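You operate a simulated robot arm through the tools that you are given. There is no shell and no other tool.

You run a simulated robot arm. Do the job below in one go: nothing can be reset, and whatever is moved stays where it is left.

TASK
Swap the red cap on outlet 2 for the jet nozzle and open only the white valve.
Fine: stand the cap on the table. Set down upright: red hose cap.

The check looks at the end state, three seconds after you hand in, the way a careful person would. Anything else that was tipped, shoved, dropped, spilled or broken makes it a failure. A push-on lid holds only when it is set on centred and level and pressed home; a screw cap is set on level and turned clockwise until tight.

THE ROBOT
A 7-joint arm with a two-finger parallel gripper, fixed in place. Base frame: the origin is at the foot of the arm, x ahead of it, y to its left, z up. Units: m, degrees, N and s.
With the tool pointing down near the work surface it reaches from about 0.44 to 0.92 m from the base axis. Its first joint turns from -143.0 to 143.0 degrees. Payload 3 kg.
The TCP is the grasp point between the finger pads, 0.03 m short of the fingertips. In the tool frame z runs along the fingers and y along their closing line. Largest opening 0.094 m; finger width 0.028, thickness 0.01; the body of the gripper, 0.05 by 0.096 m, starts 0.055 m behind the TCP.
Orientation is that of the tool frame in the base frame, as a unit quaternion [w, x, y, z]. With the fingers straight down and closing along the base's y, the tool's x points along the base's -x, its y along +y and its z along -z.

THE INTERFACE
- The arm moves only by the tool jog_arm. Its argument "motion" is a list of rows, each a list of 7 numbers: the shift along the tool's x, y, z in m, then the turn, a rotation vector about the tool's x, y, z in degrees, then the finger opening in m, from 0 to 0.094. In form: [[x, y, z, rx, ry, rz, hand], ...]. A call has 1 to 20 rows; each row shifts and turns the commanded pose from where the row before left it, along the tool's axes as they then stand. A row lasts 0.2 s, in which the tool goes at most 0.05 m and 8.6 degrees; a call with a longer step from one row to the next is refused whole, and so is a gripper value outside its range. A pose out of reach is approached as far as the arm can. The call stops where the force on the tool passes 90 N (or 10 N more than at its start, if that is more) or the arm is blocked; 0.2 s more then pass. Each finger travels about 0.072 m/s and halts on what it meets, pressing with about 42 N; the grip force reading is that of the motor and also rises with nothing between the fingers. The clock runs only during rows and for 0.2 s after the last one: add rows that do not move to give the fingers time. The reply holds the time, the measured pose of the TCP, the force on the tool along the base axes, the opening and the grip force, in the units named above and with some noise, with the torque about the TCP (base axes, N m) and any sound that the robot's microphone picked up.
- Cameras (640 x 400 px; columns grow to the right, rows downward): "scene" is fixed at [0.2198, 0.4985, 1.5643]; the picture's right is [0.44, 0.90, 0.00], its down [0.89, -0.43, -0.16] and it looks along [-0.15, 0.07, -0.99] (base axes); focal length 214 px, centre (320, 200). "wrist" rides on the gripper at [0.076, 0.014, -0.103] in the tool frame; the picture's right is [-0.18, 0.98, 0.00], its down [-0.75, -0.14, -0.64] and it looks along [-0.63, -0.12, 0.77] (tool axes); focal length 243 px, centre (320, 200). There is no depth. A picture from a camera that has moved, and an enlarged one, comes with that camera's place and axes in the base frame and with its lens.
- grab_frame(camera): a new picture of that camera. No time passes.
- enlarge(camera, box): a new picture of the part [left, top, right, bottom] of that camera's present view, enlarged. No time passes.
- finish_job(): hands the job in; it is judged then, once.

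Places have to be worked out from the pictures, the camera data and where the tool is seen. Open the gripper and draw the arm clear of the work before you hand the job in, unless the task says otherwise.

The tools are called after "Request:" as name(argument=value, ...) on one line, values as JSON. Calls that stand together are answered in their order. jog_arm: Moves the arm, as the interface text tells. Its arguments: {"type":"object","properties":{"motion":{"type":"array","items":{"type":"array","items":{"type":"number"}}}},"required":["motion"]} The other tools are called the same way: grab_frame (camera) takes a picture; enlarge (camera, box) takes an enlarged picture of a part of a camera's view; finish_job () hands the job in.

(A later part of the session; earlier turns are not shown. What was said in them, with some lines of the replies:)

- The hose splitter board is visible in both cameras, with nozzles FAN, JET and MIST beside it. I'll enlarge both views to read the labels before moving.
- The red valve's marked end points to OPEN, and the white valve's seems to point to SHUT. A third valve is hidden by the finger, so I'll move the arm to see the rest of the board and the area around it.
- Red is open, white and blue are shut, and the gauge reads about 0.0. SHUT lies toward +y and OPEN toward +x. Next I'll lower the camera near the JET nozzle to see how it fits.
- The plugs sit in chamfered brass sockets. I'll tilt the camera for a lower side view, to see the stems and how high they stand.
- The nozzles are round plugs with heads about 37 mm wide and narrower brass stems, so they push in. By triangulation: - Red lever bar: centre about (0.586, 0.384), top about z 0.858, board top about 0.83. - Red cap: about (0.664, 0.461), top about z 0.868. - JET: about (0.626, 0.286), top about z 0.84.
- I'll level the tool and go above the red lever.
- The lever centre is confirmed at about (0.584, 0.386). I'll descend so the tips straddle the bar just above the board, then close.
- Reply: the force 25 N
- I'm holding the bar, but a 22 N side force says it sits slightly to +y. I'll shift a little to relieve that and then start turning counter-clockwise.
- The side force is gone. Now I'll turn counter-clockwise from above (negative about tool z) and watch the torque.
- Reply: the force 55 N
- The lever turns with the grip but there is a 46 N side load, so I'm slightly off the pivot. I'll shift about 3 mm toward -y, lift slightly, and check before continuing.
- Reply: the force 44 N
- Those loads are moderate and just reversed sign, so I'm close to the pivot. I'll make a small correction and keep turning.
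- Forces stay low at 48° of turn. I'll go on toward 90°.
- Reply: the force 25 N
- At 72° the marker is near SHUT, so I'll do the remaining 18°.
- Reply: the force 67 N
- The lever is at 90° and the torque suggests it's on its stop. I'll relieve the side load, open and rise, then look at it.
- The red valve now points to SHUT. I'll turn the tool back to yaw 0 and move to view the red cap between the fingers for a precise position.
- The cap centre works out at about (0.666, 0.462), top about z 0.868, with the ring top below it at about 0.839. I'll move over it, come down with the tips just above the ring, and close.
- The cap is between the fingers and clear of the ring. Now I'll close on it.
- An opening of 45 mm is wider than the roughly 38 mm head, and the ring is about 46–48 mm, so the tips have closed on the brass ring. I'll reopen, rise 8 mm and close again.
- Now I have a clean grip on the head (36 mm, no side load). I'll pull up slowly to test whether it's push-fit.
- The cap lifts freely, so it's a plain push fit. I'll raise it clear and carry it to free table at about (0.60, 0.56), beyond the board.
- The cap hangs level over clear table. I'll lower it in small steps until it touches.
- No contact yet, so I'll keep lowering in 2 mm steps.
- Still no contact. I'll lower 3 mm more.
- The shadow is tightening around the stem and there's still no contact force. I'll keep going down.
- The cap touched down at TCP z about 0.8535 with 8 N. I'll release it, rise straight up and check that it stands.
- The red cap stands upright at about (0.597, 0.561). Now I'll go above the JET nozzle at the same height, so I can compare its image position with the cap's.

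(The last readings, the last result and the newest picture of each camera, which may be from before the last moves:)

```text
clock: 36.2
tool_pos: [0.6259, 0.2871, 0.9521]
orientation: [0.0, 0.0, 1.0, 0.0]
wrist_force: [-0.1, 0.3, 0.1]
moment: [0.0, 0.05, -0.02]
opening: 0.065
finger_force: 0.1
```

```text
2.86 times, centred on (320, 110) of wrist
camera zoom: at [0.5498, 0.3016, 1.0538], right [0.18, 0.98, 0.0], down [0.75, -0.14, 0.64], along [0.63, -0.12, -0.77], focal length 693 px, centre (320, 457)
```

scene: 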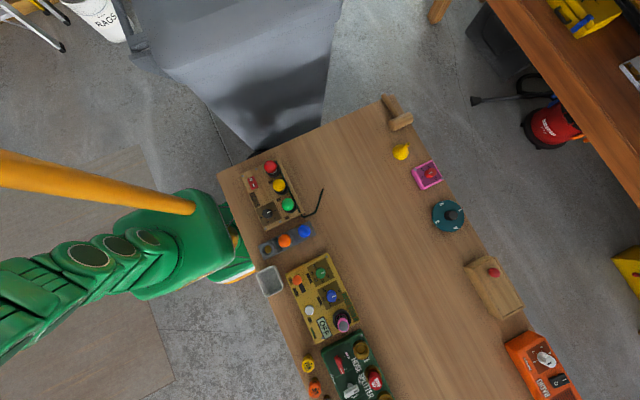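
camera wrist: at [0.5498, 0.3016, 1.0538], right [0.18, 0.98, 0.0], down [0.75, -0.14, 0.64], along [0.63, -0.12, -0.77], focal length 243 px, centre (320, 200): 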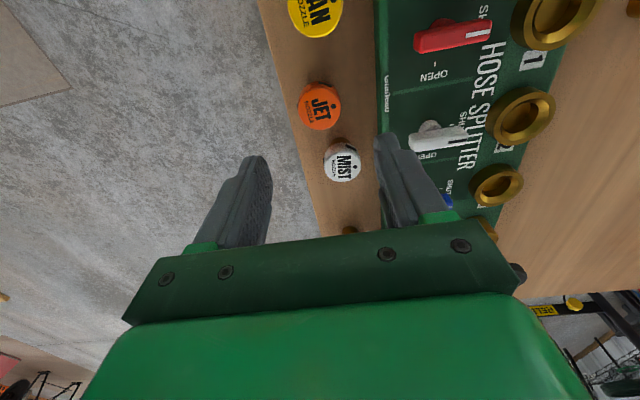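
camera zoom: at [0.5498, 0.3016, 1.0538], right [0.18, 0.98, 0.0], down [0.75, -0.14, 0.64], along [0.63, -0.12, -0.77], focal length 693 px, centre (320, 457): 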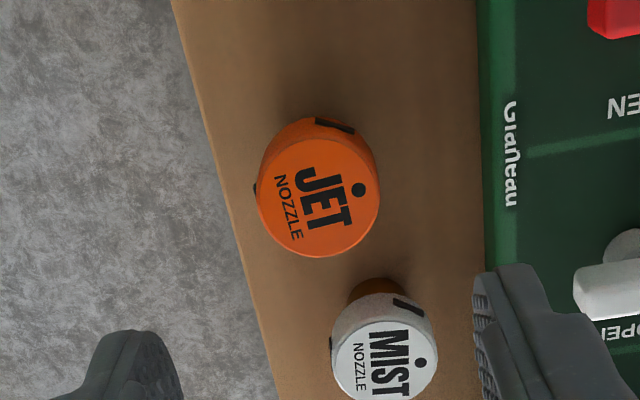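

JET sits under the gripper just as the cap did. It has small raised marks on its sides near azimuths 36°, 156° and 276°, so I'll yaw the tool 24° clockwise to grip between them, then check from above.

Request:
jog_arm(motion=[[0, -0.0012, 0, 0, 0, 0, 0.065], [0, 0, 0, 0, 0, 8.13, 0.065], [0, 0, 0, 0, 0, 8.13, 0.065], [0, 0, 0, 0, 0, 8.14, 0.065], [0, 0, 0.03, 0, 0, 0, 0.065], [0, 0, 0, 0, 0, 0, 0.065]])

Request:
grab_frame(camera="wrist")

Request:
enlarge(camera="wrist", box=[240, 60, 400, 200])

```text
clock: 37.6
tool_pos: [0.6262, 0.285, 0.9229]
orientation: [0.0, 0.212, 0.977, 0.0]
wrist_force: [0.2, -0.5, 0.2]
moment: [-0.02, 0.01, -0.02]
opening: 0.0649
finger_force: 0.0
```

```text
taken
camera wrist: at [0.5628, 0.33, 1.0247], right [0.57, 0.82, 0.0], down [0.63, -0.44, 0.64], along [0.53, -0.37, -0.77], focal length 243 px, centre (320, 200)
```

wrist: 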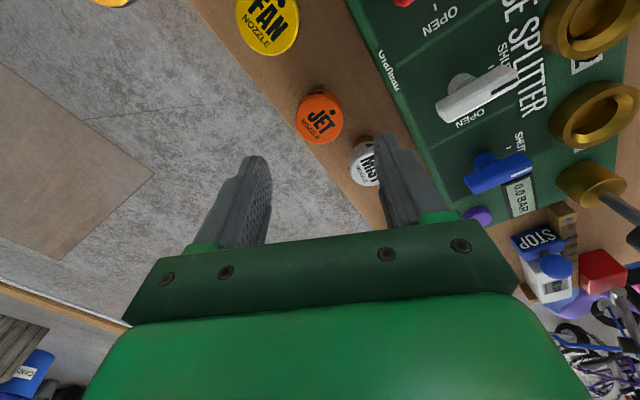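

```text
2.86 times, centred on (320, 130) of wrist
camera zoom: at [0.5628, 0.33, 1.0247], right [0.57, 0.82, 0.0], down [0.63, -0.44, 0.64], along [0.53, -0.37, -0.77], focal length 693 px, centre (320, 400)
```

zoom: 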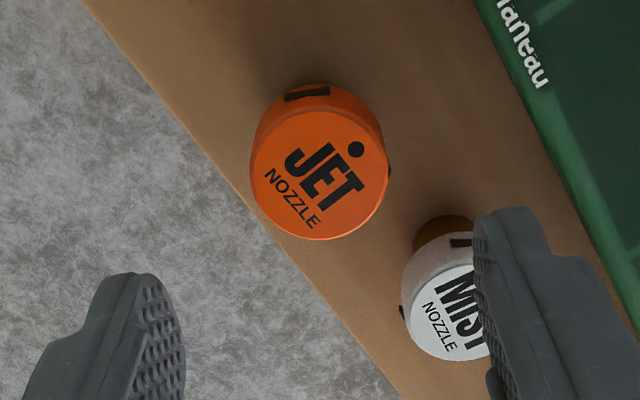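

The view confirms the marks at about 35°, 155° and 275°, so the pads will land between them and clear MIST. I'll descend to the same grip height as the cap (TCP z 0.8545) and close.

Request:
jog_arm(motion=[[0, 0.0005, 0.025, 0, 0, 0, 0.06], [0, 0, 0.025, 0, 0, 0, 0.06], [0, 0, 0.0125, 0, 0, 0, 0.06], [0, 0, 0.006, 0, 0, 0, 0.06], [0, 0, 0, 0, 0, 0, 0.06]])

Request:
grab_frame(camera="wrist")

```text
clock: 38.8
tool_pos: [0.6264, 0.2854, 0.8542]
orientation: [0.0, 0.211, 0.977, 0.0]
wrist_force: [-0.2, -0.3, -0.7]
moment: [0.02, -0.03, 0.03]
opening: 0.0599
finger_force: 0.1
```

```text
taken
camera wrist: at [0.563, 0.3297, 0.9568], right [0.57, 0.82, 0.0], down [0.63, -0.44, 0.64], along [0.53, -0.37, -0.77], focal length 243 px, centre (320, 200)
```

wrist: 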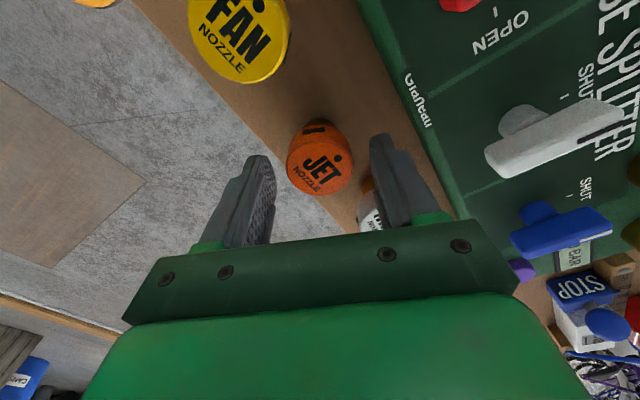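

The nozzle is between the pads, and the right finger passes clear of MIST with no contact force. Closing gently.

Request:
jog_arm(motion=[[0, 0, 0, 0, 0, 0, 0.05], [0, 0, 0, 0, 0, 0, 0.04], [0, 0, 0, 0, 0, 0, 0.03], [0, 0, 0, 0, 0, 0, 0.02], [0, 0, 0, 0, 0, 0, 0.02]])

Request:
enlarge(camera="wrist", box=[240, 80, 400, 220])

```text
clock: 40.0
tool_pos: [0.6263, 0.2852, 0.8545]
orientation: [0.0, 0.212, 0.977, 0.0]
wrist_force: [-0.2, -0.1, 0.2]
moment: [0.03, 0.01, -0.02]
opening: 0.0362
finger_force: 42.0
```

```text
2.86 times, centred on (320, 150) of wrist
camera zoom: at [0.563, 0.3297, 0.957], right [0.57, 0.82, 0.0], down [0.63, -0.44, 0.64], along [0.53, -0.37, -0.77], focal length 693 px, centre (320, 343)
```

zoom: 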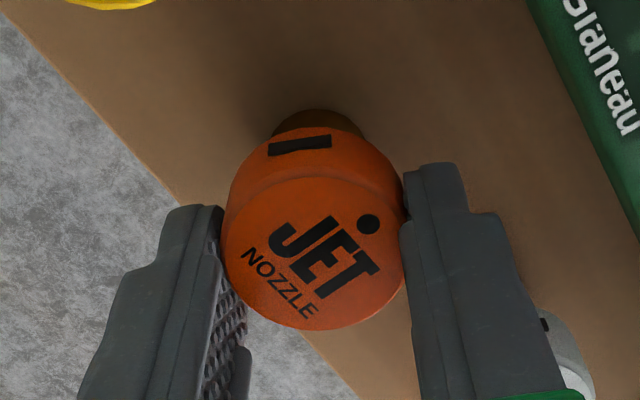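

JET is gripped at 36.2 mm with no load, about 3 mm nearer the camera in the hand than the cap was. I'll lift it, turn back to yaw 0, and go just past outlet 2 to measure its position.

Request:
jog_arm(motion=[[0, 0, -0.01, 0, 0, 0, 0.02], [0, 0, -0.03, 0, 0, 0, 0.02], [0, 0, -0.04, 0, 0, 0, 0.02], [0, 0, -0.03, 0, 0, 0, 0.02], [0, 0, 0, 0, 0, -8.13, 0.02], [0, 0, 0, 0, 0, -8.13, 0.02], [0, 0, 0, 0, 0, -8.14, 0.02], [-0.016, 0.0437, 0, 0, 0, 0, 0.02], [-0.016, 0.0437, 0, 0, 0, 0, 0.02], [-0.016, 0.0437, 0, 0, 0, 0, 0.02], [-0.016, 0.0437, 0, 0, 0, 0, 0.02], [0, 0, 0, 0, 0, 0, 0.02]])

Request:
grab_frame(camera="wrist")

Request:
enlarge(camera="wrist", box=[240, 20, 400, 120])

Request:
enlarge(camera="wrist", box=[240, 80, 400, 220])

```text
clock: 42.6
tool_pos: [0.691, 0.4604, 0.9651]
orientation: [0.0, 0.0, 1.0, 0.0]
wrist_force: [0.3, -0.4, -0.2]
moment: [0.02, -0.03, 0.0]
opening: 0.0362
finger_force: 41.8
```

```text
taken
camera wrist: at [0.6149, 0.4746, 1.067], right [0.18, 0.98, 0.0], down [0.75, -0.14, 0.64], along [0.63, -0.12, -0.77], focal length 243 px, centre (320, 200)
```

wrist: 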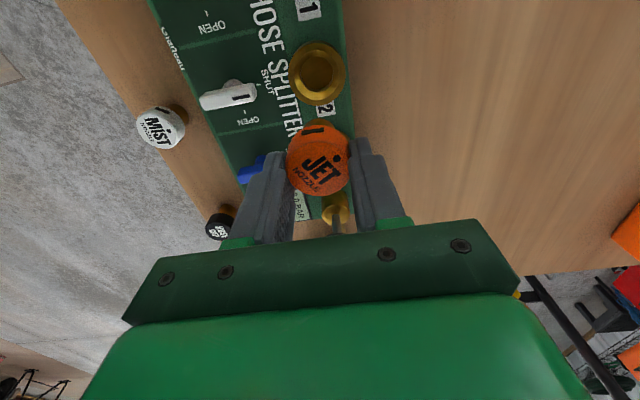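

```text
4.00 times, centred on (320, 70) of wrist
camera zoom: at [0.6149, 0.4746, 1.067], right [0.18, 0.98, 0.0], down [0.75, -0.14, 0.64], along [0.63, -0.12, -0.77], focal length 970 px, centre (320, 720)
```

zoom: 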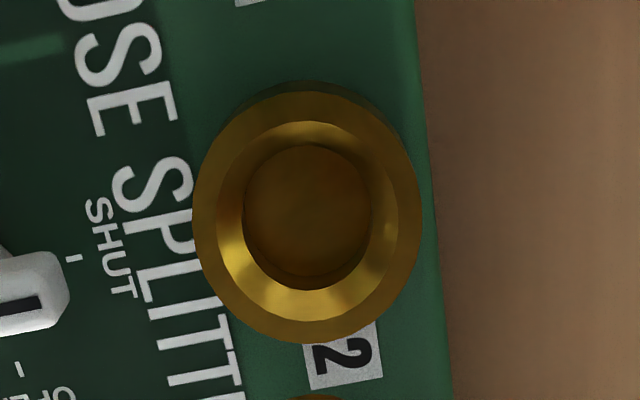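

```text
2.86 times, centred on (320, 150) of wrist
camera zoom: at [0.6149, 0.4746, 1.067], right [0.18, 0.98, 0.0], down [0.75, -0.14, 0.64], along [0.63, -0.12, -0.77], focal length 693 px, centre (320, 343)
```

zoom: 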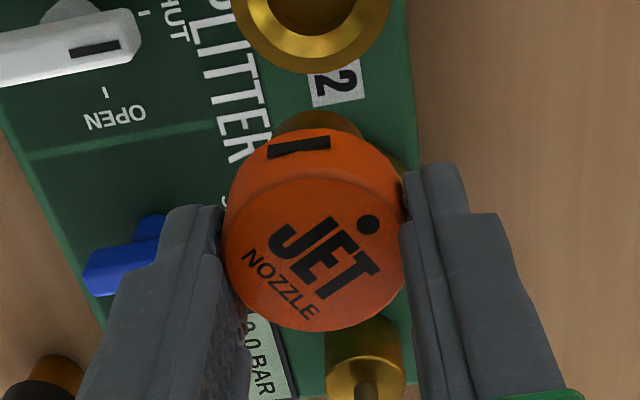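

By comparing with the cap's reference pose, the nozzle axis should be over outlet 2 with the TCP at about (0.669, 0.4615). I'll move there, stop just above the ring, and check from both cameras.

Request:
jog_arm(motion=[[0.0215, 0.0013, 0, 0, 0, 0, 0.02], [0, 0, 0.03, 0, 0, 0, 0.02], [0, 0, 0.026, 0, 0, 0, 0.02], [0, 0, 0, 0, 0, 0, 0.02], [0, 0, 0, 0, 0, 0, 0.02]])

Request:
enlarge(camera="wrist", box=[240, 80, 400, 220])

Request:
enlarge(camera="scene", box=[340, 330, 420, 400])

```text
clock: 43.8
tool_pos: [0.6713, 0.4605, 0.9081]
orientation: [0.0, 0.0, 1.0, 0.0]
wrist_force: [-0.6, 0.4, -0.4]
moment: [-0.01, 0.0, -0.02]
opening: 0.0362
finger_force: 41.7
```

```text
2.86 times, centred on (320, 150) of wrist
camera zoom: at [0.5944, 0.4751, 1.0098], right [0.18, 0.98, 0.0], down [0.75, -0.14, 0.64], along [0.63, -0.12, -0.77], focal length 693 px, centre (320, 343)
```

zoom: 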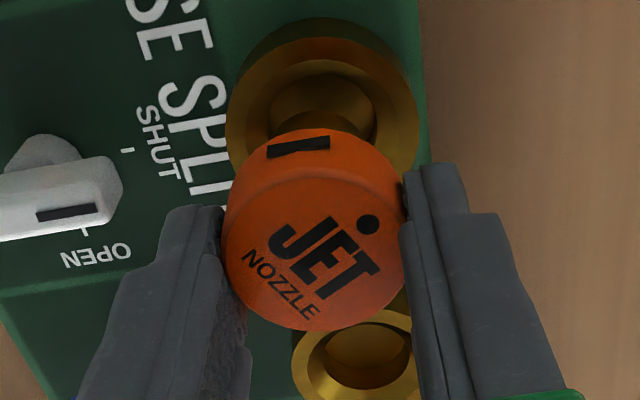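

```text
5.71 times, centred on (380, 365) of scene
camera zoom: at [0.2198, 0.4985, 1.5643], right [0.44, 0.9, 0.0], down [0.89, -0.43, -0.16], along [-0.15, 0.07, -0.99], focal length 1226 px, centre (-23, -743)
```

zoom: 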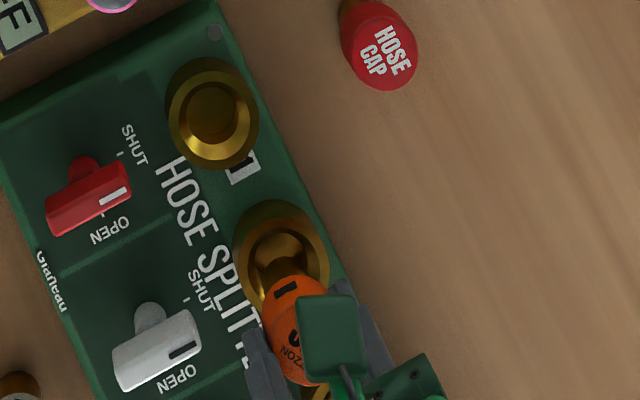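

Comparing ring and nozzle with the seated-cap picture, I should shift about 1 mm toward -x and 1 mm toward +y. I'll correct that and lower into the chamfer in small steps.

Request:
jog_arm(motion=[[0.001, 0.001, 0, 0, 0, 0, 0.02], [0, 0, 0.003, 0, 0, 0, 0.02], [0, 0, 0.003, 0, 0, 0, 0.02], [0, 0, 0, 0, 0, 0, 0.02]])

Request:
enlarge(camera="wrist", box=[240, 80, 400, 220])

```text
clock: 44.8
tool_pos: [0.6698, 0.4627, 0.9023]
orientation: [-0.001, 0.0, 1.0, 0.0]
wrist_force: [-0.2, 0.7, -0.6]
moment: [-0.02, 0.0, 0.0]
opening: 0.0363
finger_force: 42.4
```

```text
2.86 times, centred on (320, 150) of wrist
camera zoom: at [0.5927, 0.4771, 1.0044], right [0.18, 0.98, 0.0], down [0.75, -0.14, 0.64], along [0.63, -0.12, -0.77], focal length 693 px, centre (320, 343)
```

zoom: 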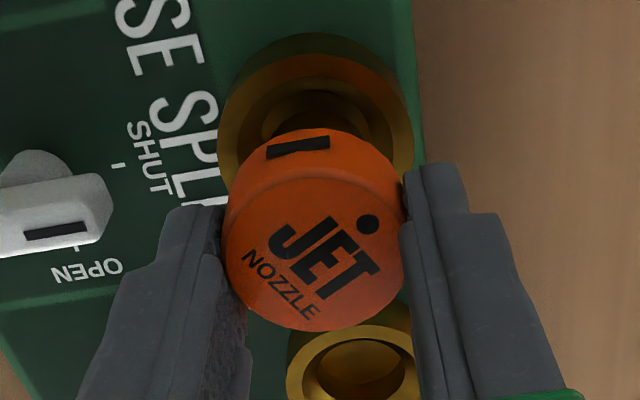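

The nozzle axis lines up with the ring. I'll keep lowering and watch the force.

Request:
jog_arm(motion=[[0, 0, 0.002, 0, 0, 0, 0.02], [0, 0, 0.002, 0, 0, 0, 0.02], [0, 0, 0.002, 0, 0, 0, 0.02], [0, 0, 0, 0, 0, 0, 0.02]])

```text
clock: 45.8
tool_pos: [0.6698, 0.462, 0.8954]
orientation: [0.0, 0.0, 1.0, 0.0]
wrist_force: [-0.9, -0.5, -0.4]
moment: [-0.03, 0.04, -0.02]
opening: 0.0362
finger_force: 41.7
```

Request:
jog_arm(motion=[[0, 0, 0.002, 0, 0, 0, 0.02], [0, 0, 0.002, 0, 0, 0, 0.02], [0, 0, 0, 0, 0, 0, 0.02]])

Request:
enlarge(camera="wrist", box=[240, 80, 400, 220])

```text
clock: 46.6
tool_pos: [0.6683, 0.4622, 0.8915]
orientation: [0.0, 0.0, 1.0, 0.001]
wrist_force: [0.6, 0.3, -1.0]
moment: [0.04, -0.02, -0.06]
opening: 0.0362
finger_force: 41.8
```

```text
2.86 times, centred on (320, 150) of wrist
camera zoom: at [0.5931, 0.4773, 0.9938], right [0.18, 0.98, 0.0], down [0.75, -0.14, 0.64], along [0.63, -0.12, -0.77], focal length 693 px, centre (320, 343)
```

zoom: 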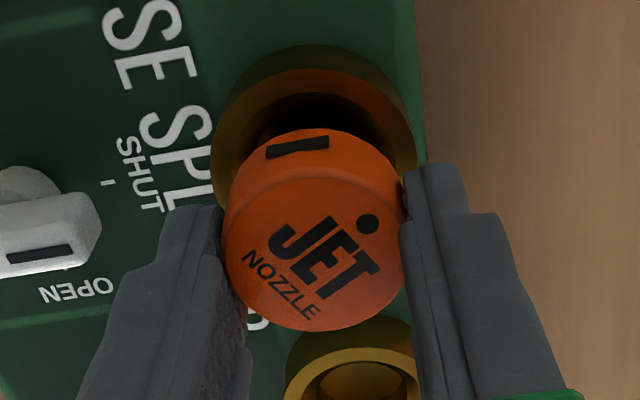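

The stem is entering the bore without contact. Expected seating is at about TCP z 0.8835, so I'll continue slowly.

Request:
jog_arm(motion=[[0, 0, 0.002, 0, 0, 0, 0.02], [0, 0, 0.002, 0, 0, 0, 0.02], [0, 0, 0, 0, 0, 0, 0.02]])

```text
clock: 47.4
tool_pos: [0.6685, 0.4635, 0.8889]
orientation: [0.0, 0.0, 1.0, 0.0]
wrist_force: [-0.8, -0.1, -1.0]
moment: [-0.01, 0.03, 0.01]
opening: 0.0361
finger_force: 42.2
```

Request:
jog_arm(motion=[[0, 0, 0.001, 0, 0, 0, 0.02], [0, 0, 0.001, 0, 0, 0, 0.02], [0, 0, 0.001, 0, 0, 0, 0.02], [0, 0, 0, 0, 0, 0, 0.02]])

```text
clock: 48.4
tool_pos: [0.6684, 0.4628, 0.8863]
orientation: [-0.001, 0.0, 1.0, -0.001]
wrist_force: [1.4, 0.2, -0.5]
moment: [-0.02, -0.02, 0.04]
opening: 0.0362
finger_force: 41.9
```

Request:
jog_arm(motion=[[0, 0, 0.001, 0, 0, 0, 0.02], [0, 0, 0.001, 0, 0, 0, 0.02], [0, 0, 0.001, 0, 0, 0, 0.02], [0, 0, 0, 0, 0, 0, 0.02]])

Request:
enlarge(camera="wrist", box=[240, 80, 400, 220])

```text
clock: 49.4
tool_pos: [0.6686, 0.4622, 0.884]
orientation: [0.001, 0.001, 1.0, 0.001]
wrist_force: [-7.0, -1.0, 39.2]
moment: [0.06, 0.55, -0.03]
opening: 0.0359
finger_force: 41.7
```

```text
2.86 times, centred on (320, 150) of wrist
camera zoom: at [0.5927, 0.4771, 0.9863], right [0.18, 0.98, 0.0], down [0.75, -0.14, 0.64], along [0.63, -0.12, -0.77], focal length 693 px, centre (320, 343)
```

zoom: 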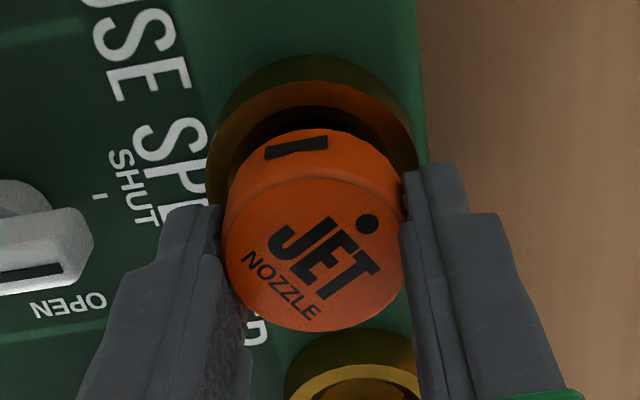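

Firm contact with 39 N at TCP z 0.884, exactly the seated height expected. I'll press half a millimetre more, release and rise to inspect.

Request:
jog_arm(motion=[[0, 0, 0.0005, 0, 0, 0, 0.02], [0, 0, 0, 0, 0, 0, 0.02], [0, 0, -0.001, 0, 0, 0, 0.02], [0, 0, 0, 0, 0, 0, 0.038], [0, 0, 0, 0, 0, 0, 0.045], [0, 0, 0, 0, 0, 0, 0.058], [0, 0, 0, 0, 0, 0, 0.058], [0, 0, 0, 0, 0, 0, 0.058]])

Request:
enlarge(camera="wrist", box=[240, 80, 400, 220])

```text
clock: 51.2
tool_pos: [0.6688, 0.4616, 0.8829]
orientation: [0.0, -0.001, 1.0, 0.0]
wrist_force: [0.4, 0.7, -0.1]
moment: [-0.03, 0.03, 0.0]
opening: 0.058
finger_force: 0.1
```

```text
2.86 times, centred on (320, 150) of wrist
camera zoom: at [0.5927, 0.4762, 0.986], right [0.18, 0.98, 0.0], down [0.75, -0.14, 0.64], along [0.63, -0.12, -0.77], focal length 693 px, centre (320, 343)
```

zoom: 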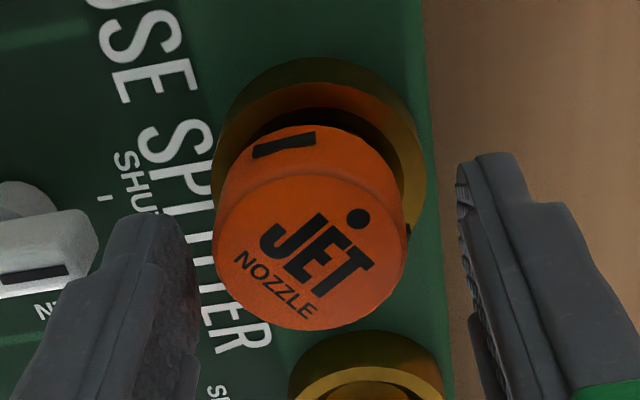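

JET is released. I'll rise clear, then move over the white lever with yaw +90 and inspect on the way.

Request:
jog_arm(motion=[[0, 0, -0.02, 0, 0, 0, 0.058], [0, 0, -0.03, 0, 0, 0, 0.058], [0, 0, -0.03, 0, 0, 0, 0.058], [0.03, 0, 0, 0, 0, 0, 0.058], [0, 0, 0, 0, 0, 0, 0.058]])

Request:
grab_frame(camera="wrist")

Request:
enlarge(camera="wrist", box=[240, 60, 400, 200])

Request:
enlarge(camera="scene", box=[320, 320, 420, 400])

```text
clock: 52.4
tool_pos: [0.6384, 0.461, 0.9648]
orientation: [0.0, 0.0, 1.0, 0.0]
wrist_force: [0.2, -0.6, 0.4]
moment: [-0.01, -0.01, 0.01]
opening: 0.058
finger_force: 0.1
```

```text
taken
camera wrist: at [0.562, 0.4756, 1.0663], right [0.18, 0.98, 0.0], down [0.75, -0.14, 0.64], along [0.63, -0.12, -0.77], focal length 243 px, centre (320, 200)
```

wrist: 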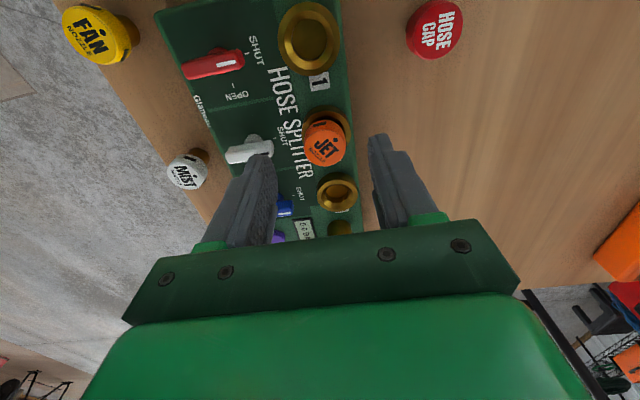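

```text
2.86 times, centred on (320, 130) of wrist
camera zoom: at [0.562, 0.4756, 1.0663], right [0.18, 0.98, 0.0], down [0.75, -0.14, 0.64], along [0.63, -0.12, -0.77], focal length 693 px, centre (320, 400)
```

zoom: 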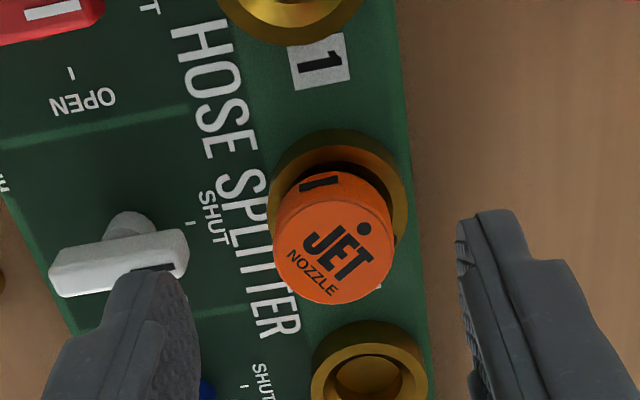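

```text
5.00 times, centred on (370, 360) of scene
camera zoom: at [0.2198, 0.4985, 1.5643], right [0.44, 0.9, 0.0], down [0.89, -0.43, -0.16], along [-0.15, 0.07, -0.99], focal length 1072 px, centre (70, -600)
```

zoom: 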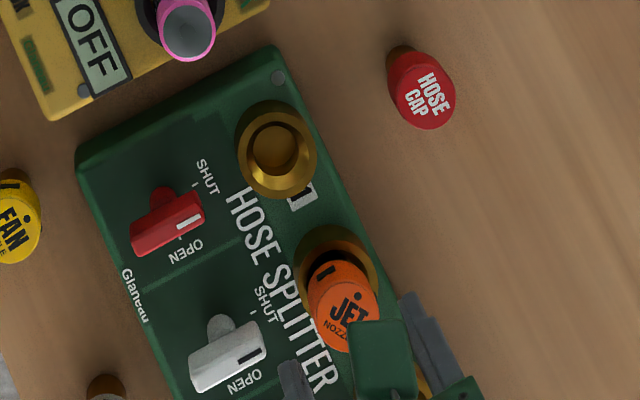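

JET sits level in outlet 2, just as the cap did. Next I'll move over the white lever at about (0.666, 0.384) with the tool at yaw +90, matching the view I had of the red one.

Request:
jog_arm(motion=[[-0.0138, -0.0385, 0.0045, 0, 0, 0, 0.058], [-0.0138, -0.0385, 0.0045, 0, 0, 0, 0.058], [0, 0, 0, 0, 0, -8.18, 0.05], [0, 0, 0, 0, 0, -8.18, 0.05], [0, 0, 0, 0, 0, -8.18, 0.05], [0, 0, 0, 0, 0, -8.18, 0.05], [0, 0, 0, 0, 0, -8.18, 0.05], [0, 0, 0, 0, 0, -8.18, 0.05], [0, 0, 0, 0, 0, -8.18, 0.05], [0, 0, 0, 0, 0, -8.18, 0.05], [0, 0, 0, 0, 0, -8.18, 0.05], [0, 0, 0, 0, 0, -8.18, 0.05], [0, 0, 0, 0, 0, -8.2, 0.05], [0, 0, 0, 0, 0, 0, 0.05]])

Request:
grab_frame(camera="wrist")

Request:
enlarge(camera="wrist", box=[240, 60, 400, 200])

```text
clock: 55.4
tool_pos: [0.6669, 0.3854, 0.9524]
orientation: [0.0, 0.708, -0.707, 0.001]
wrist_force: [-0.6, -0.1, -0.7]
moment: [-0.01, 0.0, 0.02]
opening: 0.05
finger_force: 0.1
```

```text
taken
camera wrist: at [0.6524, 0.3099, 1.0553], right [-0.98, 0.18, 0.0], down [0.14, 0.75, 0.64], along [0.12, 0.63, -0.77], focal length 243 px, centre (320, 200)
```

wrist: 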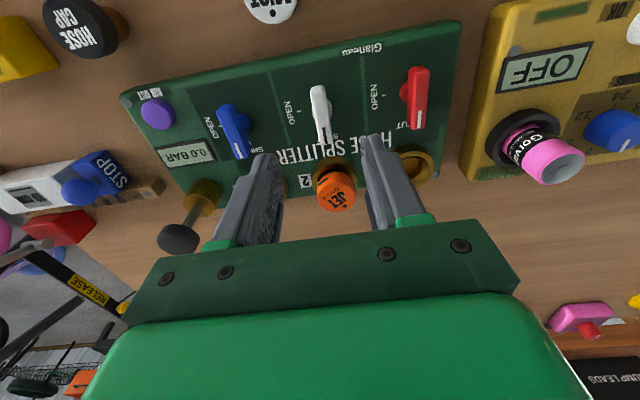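

```text
2.86 times, centred on (320, 130) of wrist
camera zoom: at [0.6524, 0.3099, 1.0553], right [-0.98, 0.18, 0.0], down [0.14, 0.75, 0.64], along [0.12, 0.63, -0.77], focal length 693 px, centre (320, 400)
```

zoom: 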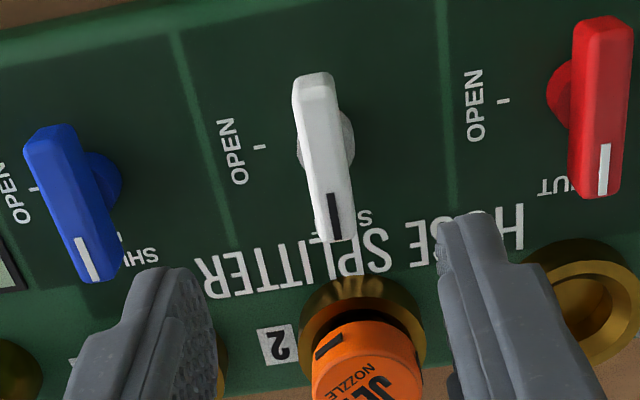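

The white lever appears in the same image position as the red one did, so the pivot is right under the TCP. I'll descend to the same grip height and close on the bar.

Request:
jog_arm(motion=[[0, 0.0005, 0.03, 0, 0, 0, 0.05], [0, 0, 0.03, 0, 0, 0, 0.05], [0, 0, 0.016, 0, 0, 0, 0.05], [0, 0, 0.01, 0, 0, 0, 0.05], [0, 0, 0, 0, 0, 0, 0.03], [0, 0, 0, 0, 0, 0, 0.01], [0, 0, 0, 0, 0, 0, 0.0], [0, 0, 0, 0, 0, 0, 0.0]])

Request:
grab_frame(camera="wrist")

```text
clock: 57.2
tool_pos: [0.6649, 0.3861, 0.867]
orientation: [0.002, 0.708, -0.706, -0.001]
wrist_force: [-49.1, -3.6, 8.0]
moment: [-0.27, 1.29, -0.03]
opening: 0.0178
finger_force: 44.6
```

```text
taken
camera wrist: at [0.6511, 0.3108, 0.9692], right [-0.98, 0.18, 0.0], down [0.14, 0.75, 0.64], along [0.11, 0.63, -0.77], focal length 243 px, centre (320, 200)
```

wrist: 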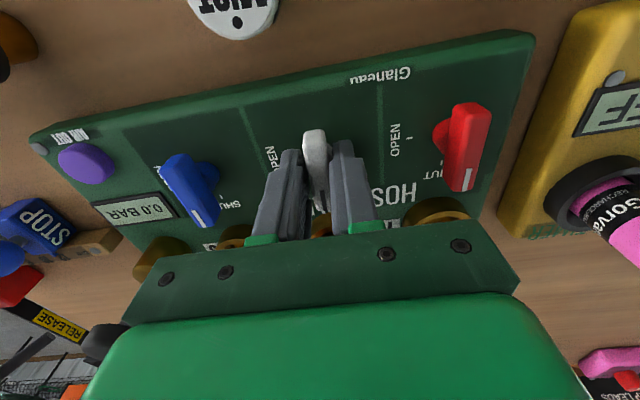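

I have the bar, but the -49 N load says the pivot is about 2 mm toward -x. I'll shift by that and check.

Request:
jog_arm(motion=[[0, 0.001, 0, 0, 0, 0, 0.0], [0, 0.001, 0, 0, 0, 0, 0.0], [0, 0, 0, 0, 0, 0, 0.0]])

```text
clock: 58.0
tool_pos: [0.664, 0.386, 0.8675]
orientation: [0.0, 0.707, -0.707, -0.001]
wrist_force: [-12.7, 13.6, -39.4]
moment: [0.73, 0.12, -0.01]
opening: 0.0175
finger_force: 45.0
```

The side load has dropped. I'll make a small correction and begin the clockwise turn (positive about tool z).

Request:
jog_arm(motion=[[-0.0005, 0.0005, 0.001, 0, 0, 0, 0.0], [0, 0, 0, 0, 0, 6, 0.0], [0, 0, 0, 0, 0, 6, 0.0], [0, 0, 0, 0, 0, 6, 0.0], [0, 0, 0, 0, 0, 0, 0.0]])

```text
clock: 59.2
tool_pos: [0.6646, 0.3865, 0.8673]
orientation: [0.001, -0.588, 0.809, -0.001]
wrist_force: [18.0, 6.2, -22.6]
moment: [-0.2, -0.23, 0.01]
opening: 0.0176
finger_force: 45.1
```

Loads are low at 18° of turn, so I'll continue.

Request:
jog_arm(motion=[[0, 0, 0.0005, 0, 0, 6, 0.0], [0, 0, 0, 0, 0, 6, 0.0], [0, 0, 0, 0, 0, 6, 0.0], [0, 0, 0, 0, 0, 6, 0.0], [0, 0, 0, 0, 0, 0, 0.0]])

```text
clock: 60.4
tool_pos: [0.6645, 0.3864, 0.8675]
orientation: [0.001, -0.406, 0.914, 0.0]
wrist_force: [31.8, 4.1, 8.4]
moment: [0.09, -0.62, 0.03]
opening: 0.0176
finger_force: 44.6
```

The x load is creeping up, so I'll correct 1 mm toward +x and go on turning.

Request:
jog_arm(motion=[[-0.0007, -0.0007, 0, 0, 0, 6, 0.0], [0, 0, 0, 0, 0, 6, 0.0], [0, 0, 0, 0, 0, 6, 0.0], [0, 0, 0, 0, 0, 6, 0.0], [0, 0, 0, 0, 0, 0, 0.0]])

Request:
grab_frame(camera="wrist")

```text
clock: 61.6
tool_pos: [0.6653, 0.3861, 0.8682]
orientation: [0.001, -0.208, 0.978, 0.0]
wrist_force: [31.1, 2.8, 29.0]
moment: [-0.08, -1.04, 0.02]
opening: 0.0177
finger_force: 45.0
```

```text
taken
camera wrist: at [0.5888, 0.3684, 0.9696], right [-0.23, 0.97, 0.0], down [0.74, 0.18, 0.64], along [0.63, 0.15, -0.77], focal length 243 px, centre (320, 200)
```

wrist: 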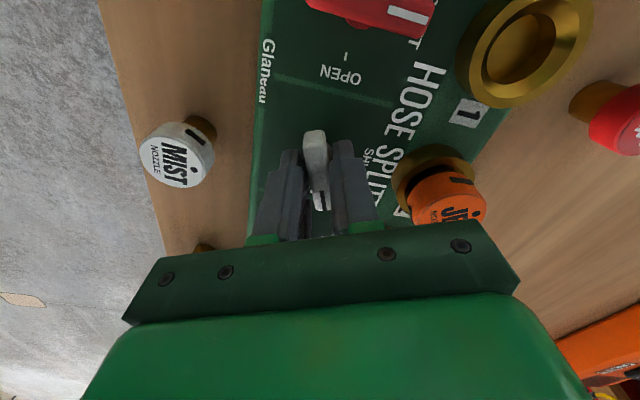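

24° remain. I'll correct 1 mm toward +x and 0.5 mm up, then finish the turn to yaw 0.

Request:
jog_arm(motion=[[-0.0009, -0.0004, -0.0005, 0, 0, 6, 0.0], [0, 0, 0, 0, 0, 6, 0.0], [0, 0, 0, 0, 0, 6, 0.0], [0, 0, 0, 0, 0, 6, 0.0], [0, 0, 0, 0, 0, 0, 0.0]])

Request:
grab_frame(camera="wrist")

```text
clock: 62.8
tool_pos: [0.6639, 0.3863, 0.8658]
orientation: [-0.001, 0.0, 1.0, 0.0]
wrist_force: [1.1, 2.7, 19.5]
moment: [0.28, -0.39, 0.18]
opening: 0.0175
finger_force: 44.7
```

```text
taken
camera wrist: at [0.5882, 0.4007, 0.9685], right [0.18, 0.98, 0.0], down [0.75, -0.14, 0.64], along [0.63, -0.12, -0.77], focal length 243 px, centre (320, 200)
```

wrist: 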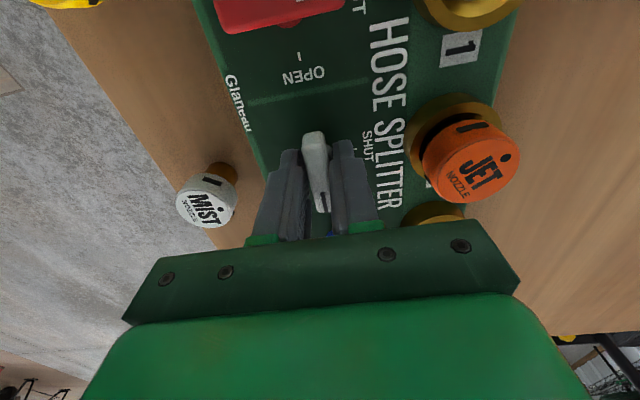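

The lever is at 90° and the torque is just starting to rise at the stop. I'll add 1.5°, then release and rise straight up.

Request:
jog_arm(motion=[[0, 0, 0, 0, 0, 1.5, 0.0], [0, 0, 0, 0, 0, 0, 0.0], [0, 0, 0, 0, 0, 0, 0.03], [0, 0, 0, 0, 0, 0, 0.045], [0, 0, 0, 0, 0, 0, 0.045], [0, 0, -0.02, 0, 0, 0, 0.045], [0, 0, -0.04, 0, 0, 0, 0.045], [0, 0, -0.04, 0, 0, 0, 0.045], [0.04, 0, -0.02, 0, 0, 0, 0.06], [0, 0, 0, 0, 0, 0, 0.08]])

Request:
grab_frame(camera="wrist")

Request:
enlarge(camera="wrist", box=[200, 20, 440, 220])

```text
clock: 65.0
tool_pos: [0.6242, 0.3864, 0.9842]
orientation: [0.0, 0.013, 1.0, 0.0]
wrist_force: [-0.6, -0.1, -0.1]
moment: [0.0, 0.0, 0.03]
opening: 0.0801
finger_force: 0.0
```

```text
taken
camera wrist: at [0.5477, 0.4026, 1.0863], right [0.21, 0.98, 0.0], down [0.75, -0.16, 0.64], along [0.63, -0.13, -0.77], focal length 243 px, centre (320, 200)
```

wrist: 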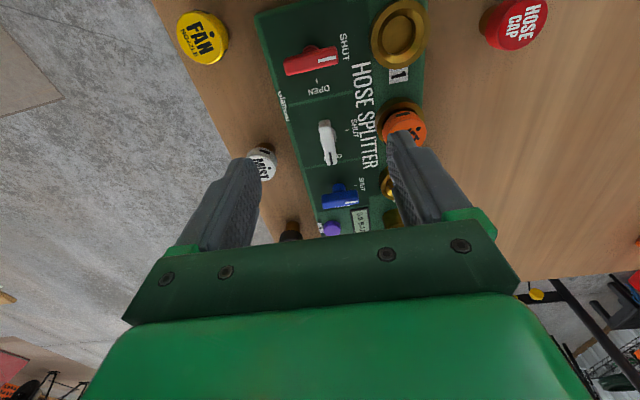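

```text
2.00 times, centred on (320, 120) of wrist
camera zoom: at [0.5477, 0.4026, 1.0863], right [0.21, 0.98, 0.0], down [0.75, -0.16, 0.64], along [0.63, -0.13, -0.77], focal length 485 px, centre (320, 360)
```

zoom: 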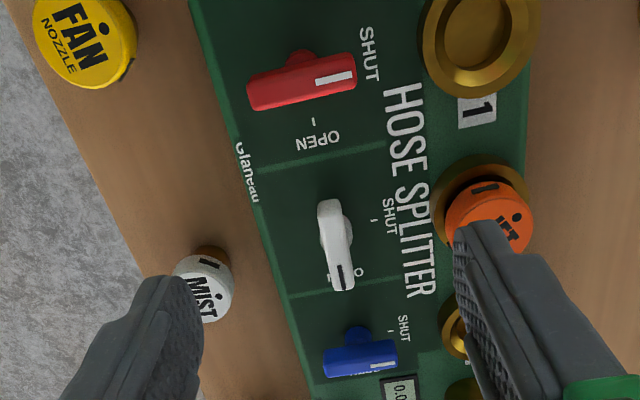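

White now points to OPEN, with red and blue on SHUT. I'll draw the arm up and away and take a last look at everything.

Request:
jog_arm(motion=[[0, 0, -0.045, 0, 0, 0, 0.09], [0, 0, -0.045, 0, 0, 0, 0.09], [0, 0, -0.045, 0, 0, 0, 0.09], [0, 0, -0.045, 0, 0, 0, 0.09], [0.01, -0.04, 0, 0, 0, 0, 0.09], [0.01, -0.04, 0, 0, 0, 0, 0.09], [0.01, -0.04, 0, 0, 0, 0, 0.09], [0, 0, 0, 0, 0, 0, 0.09]])

Request:
grab_frame(camera="wrist")

Request:
enlarge(camera="scene", box=[280, 310, 424, 400])

Request:
enlarge(camera="wrist", box=[320, 0, 560, 130])

Request:
grab_frame(camera="scene")

```text
clock: 66.8
tool_pos: [0.592, 0.2686, 1.1685]
orientation: [0.001, 0.013, 1.0, 0.0]
wrist_force: [-0.2, 1.1, 0.1]
moment: [0.01, 0.0, 0.0]
opening: 0.0898
finger_force: 0.1
```

```text
taken
camera wrist: at [0.5157, 0.2853, 1.2697], right [0.21, 0.98, 0.0], down [0.75, -0.16, 0.64], along [0.63, -0.13, -0.77], focal length 243 px, centre (320, 200)
```

wrist: 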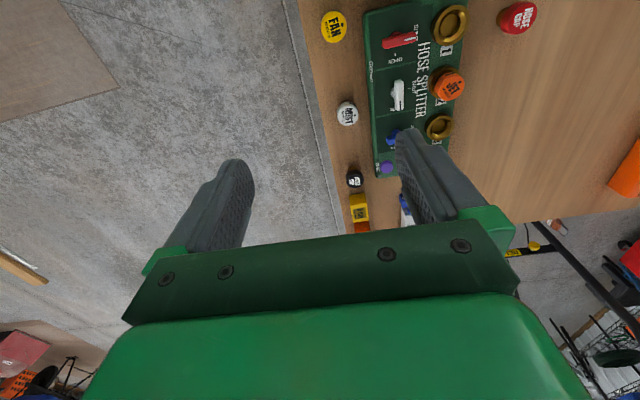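

```text
4.44 times, centred on (352, 355) of scene
camera zoom: at [0.2198, 0.4985, 1.5643], right [0.44, 0.9, 0.0], down [0.89, -0.43, -0.16], along [-0.15, 0.07, -0.99], focal length 953 px, centre (178, -489)
```

zoom: 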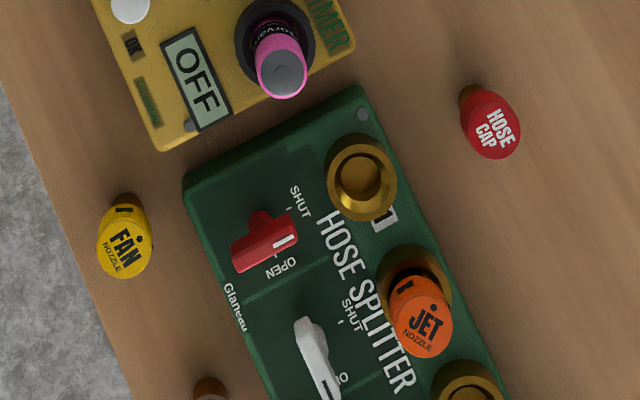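

```text
2.67 times, centred on (440, 65) of wrist
camera zoom: at [0.5157, 0.2853, 1.2697], right [0.21, 0.98, 0.0], down [0.75, -0.16, 0.64], along [0.63, -0.13, -0.77], focal length 647 px, centre (0, 560)
```

zoom: 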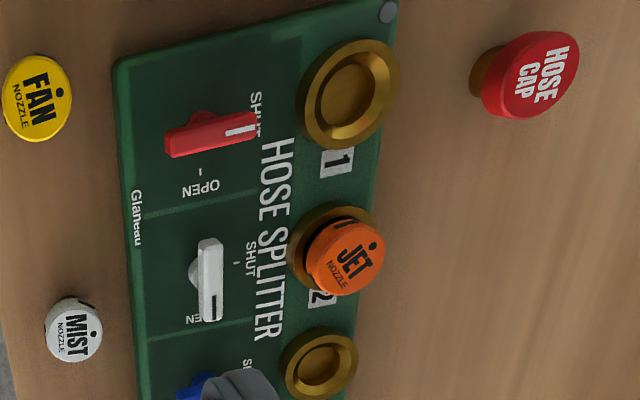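

```text
taken
```

scene: 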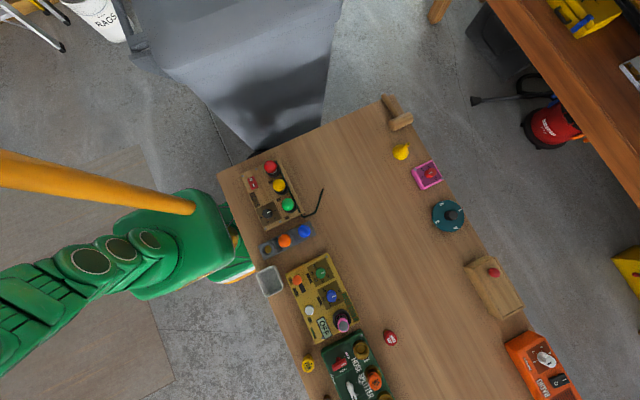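

The final check shows JET level in outlet 2 where the cap was, and the red cap upright on the table. White is on OPEN, red and blue are on SHUT, nothing else has moved, and the arm is clear, so I'm handing in.

Request:
finish_job()

```text
The job is handed in.
```

The jet nozzle is now in outlet 2 in place of the red cap, and white is the only open valve. I've handed the job in, but no result has come back yet.

- **Red cap:** it lifted out freely and stands upright on clear table just beyond the board.
- **Jet nozzle:** it's pushed in until it stopped firmly, at the same height the cap had, and it looks level in the last pictures.
- **Valves:** red was open at the start, so I turned it to SHUT. White is turned to OPEN, and blue was already shut and I left it alone.

While picking up the cap, the gripper first closed on outlet 2's brass ring. I reopened it and gripped higher; the ring shows no damage or shift. Nothing else appears to have moved, and the gripper is open with the arm clear of the work.
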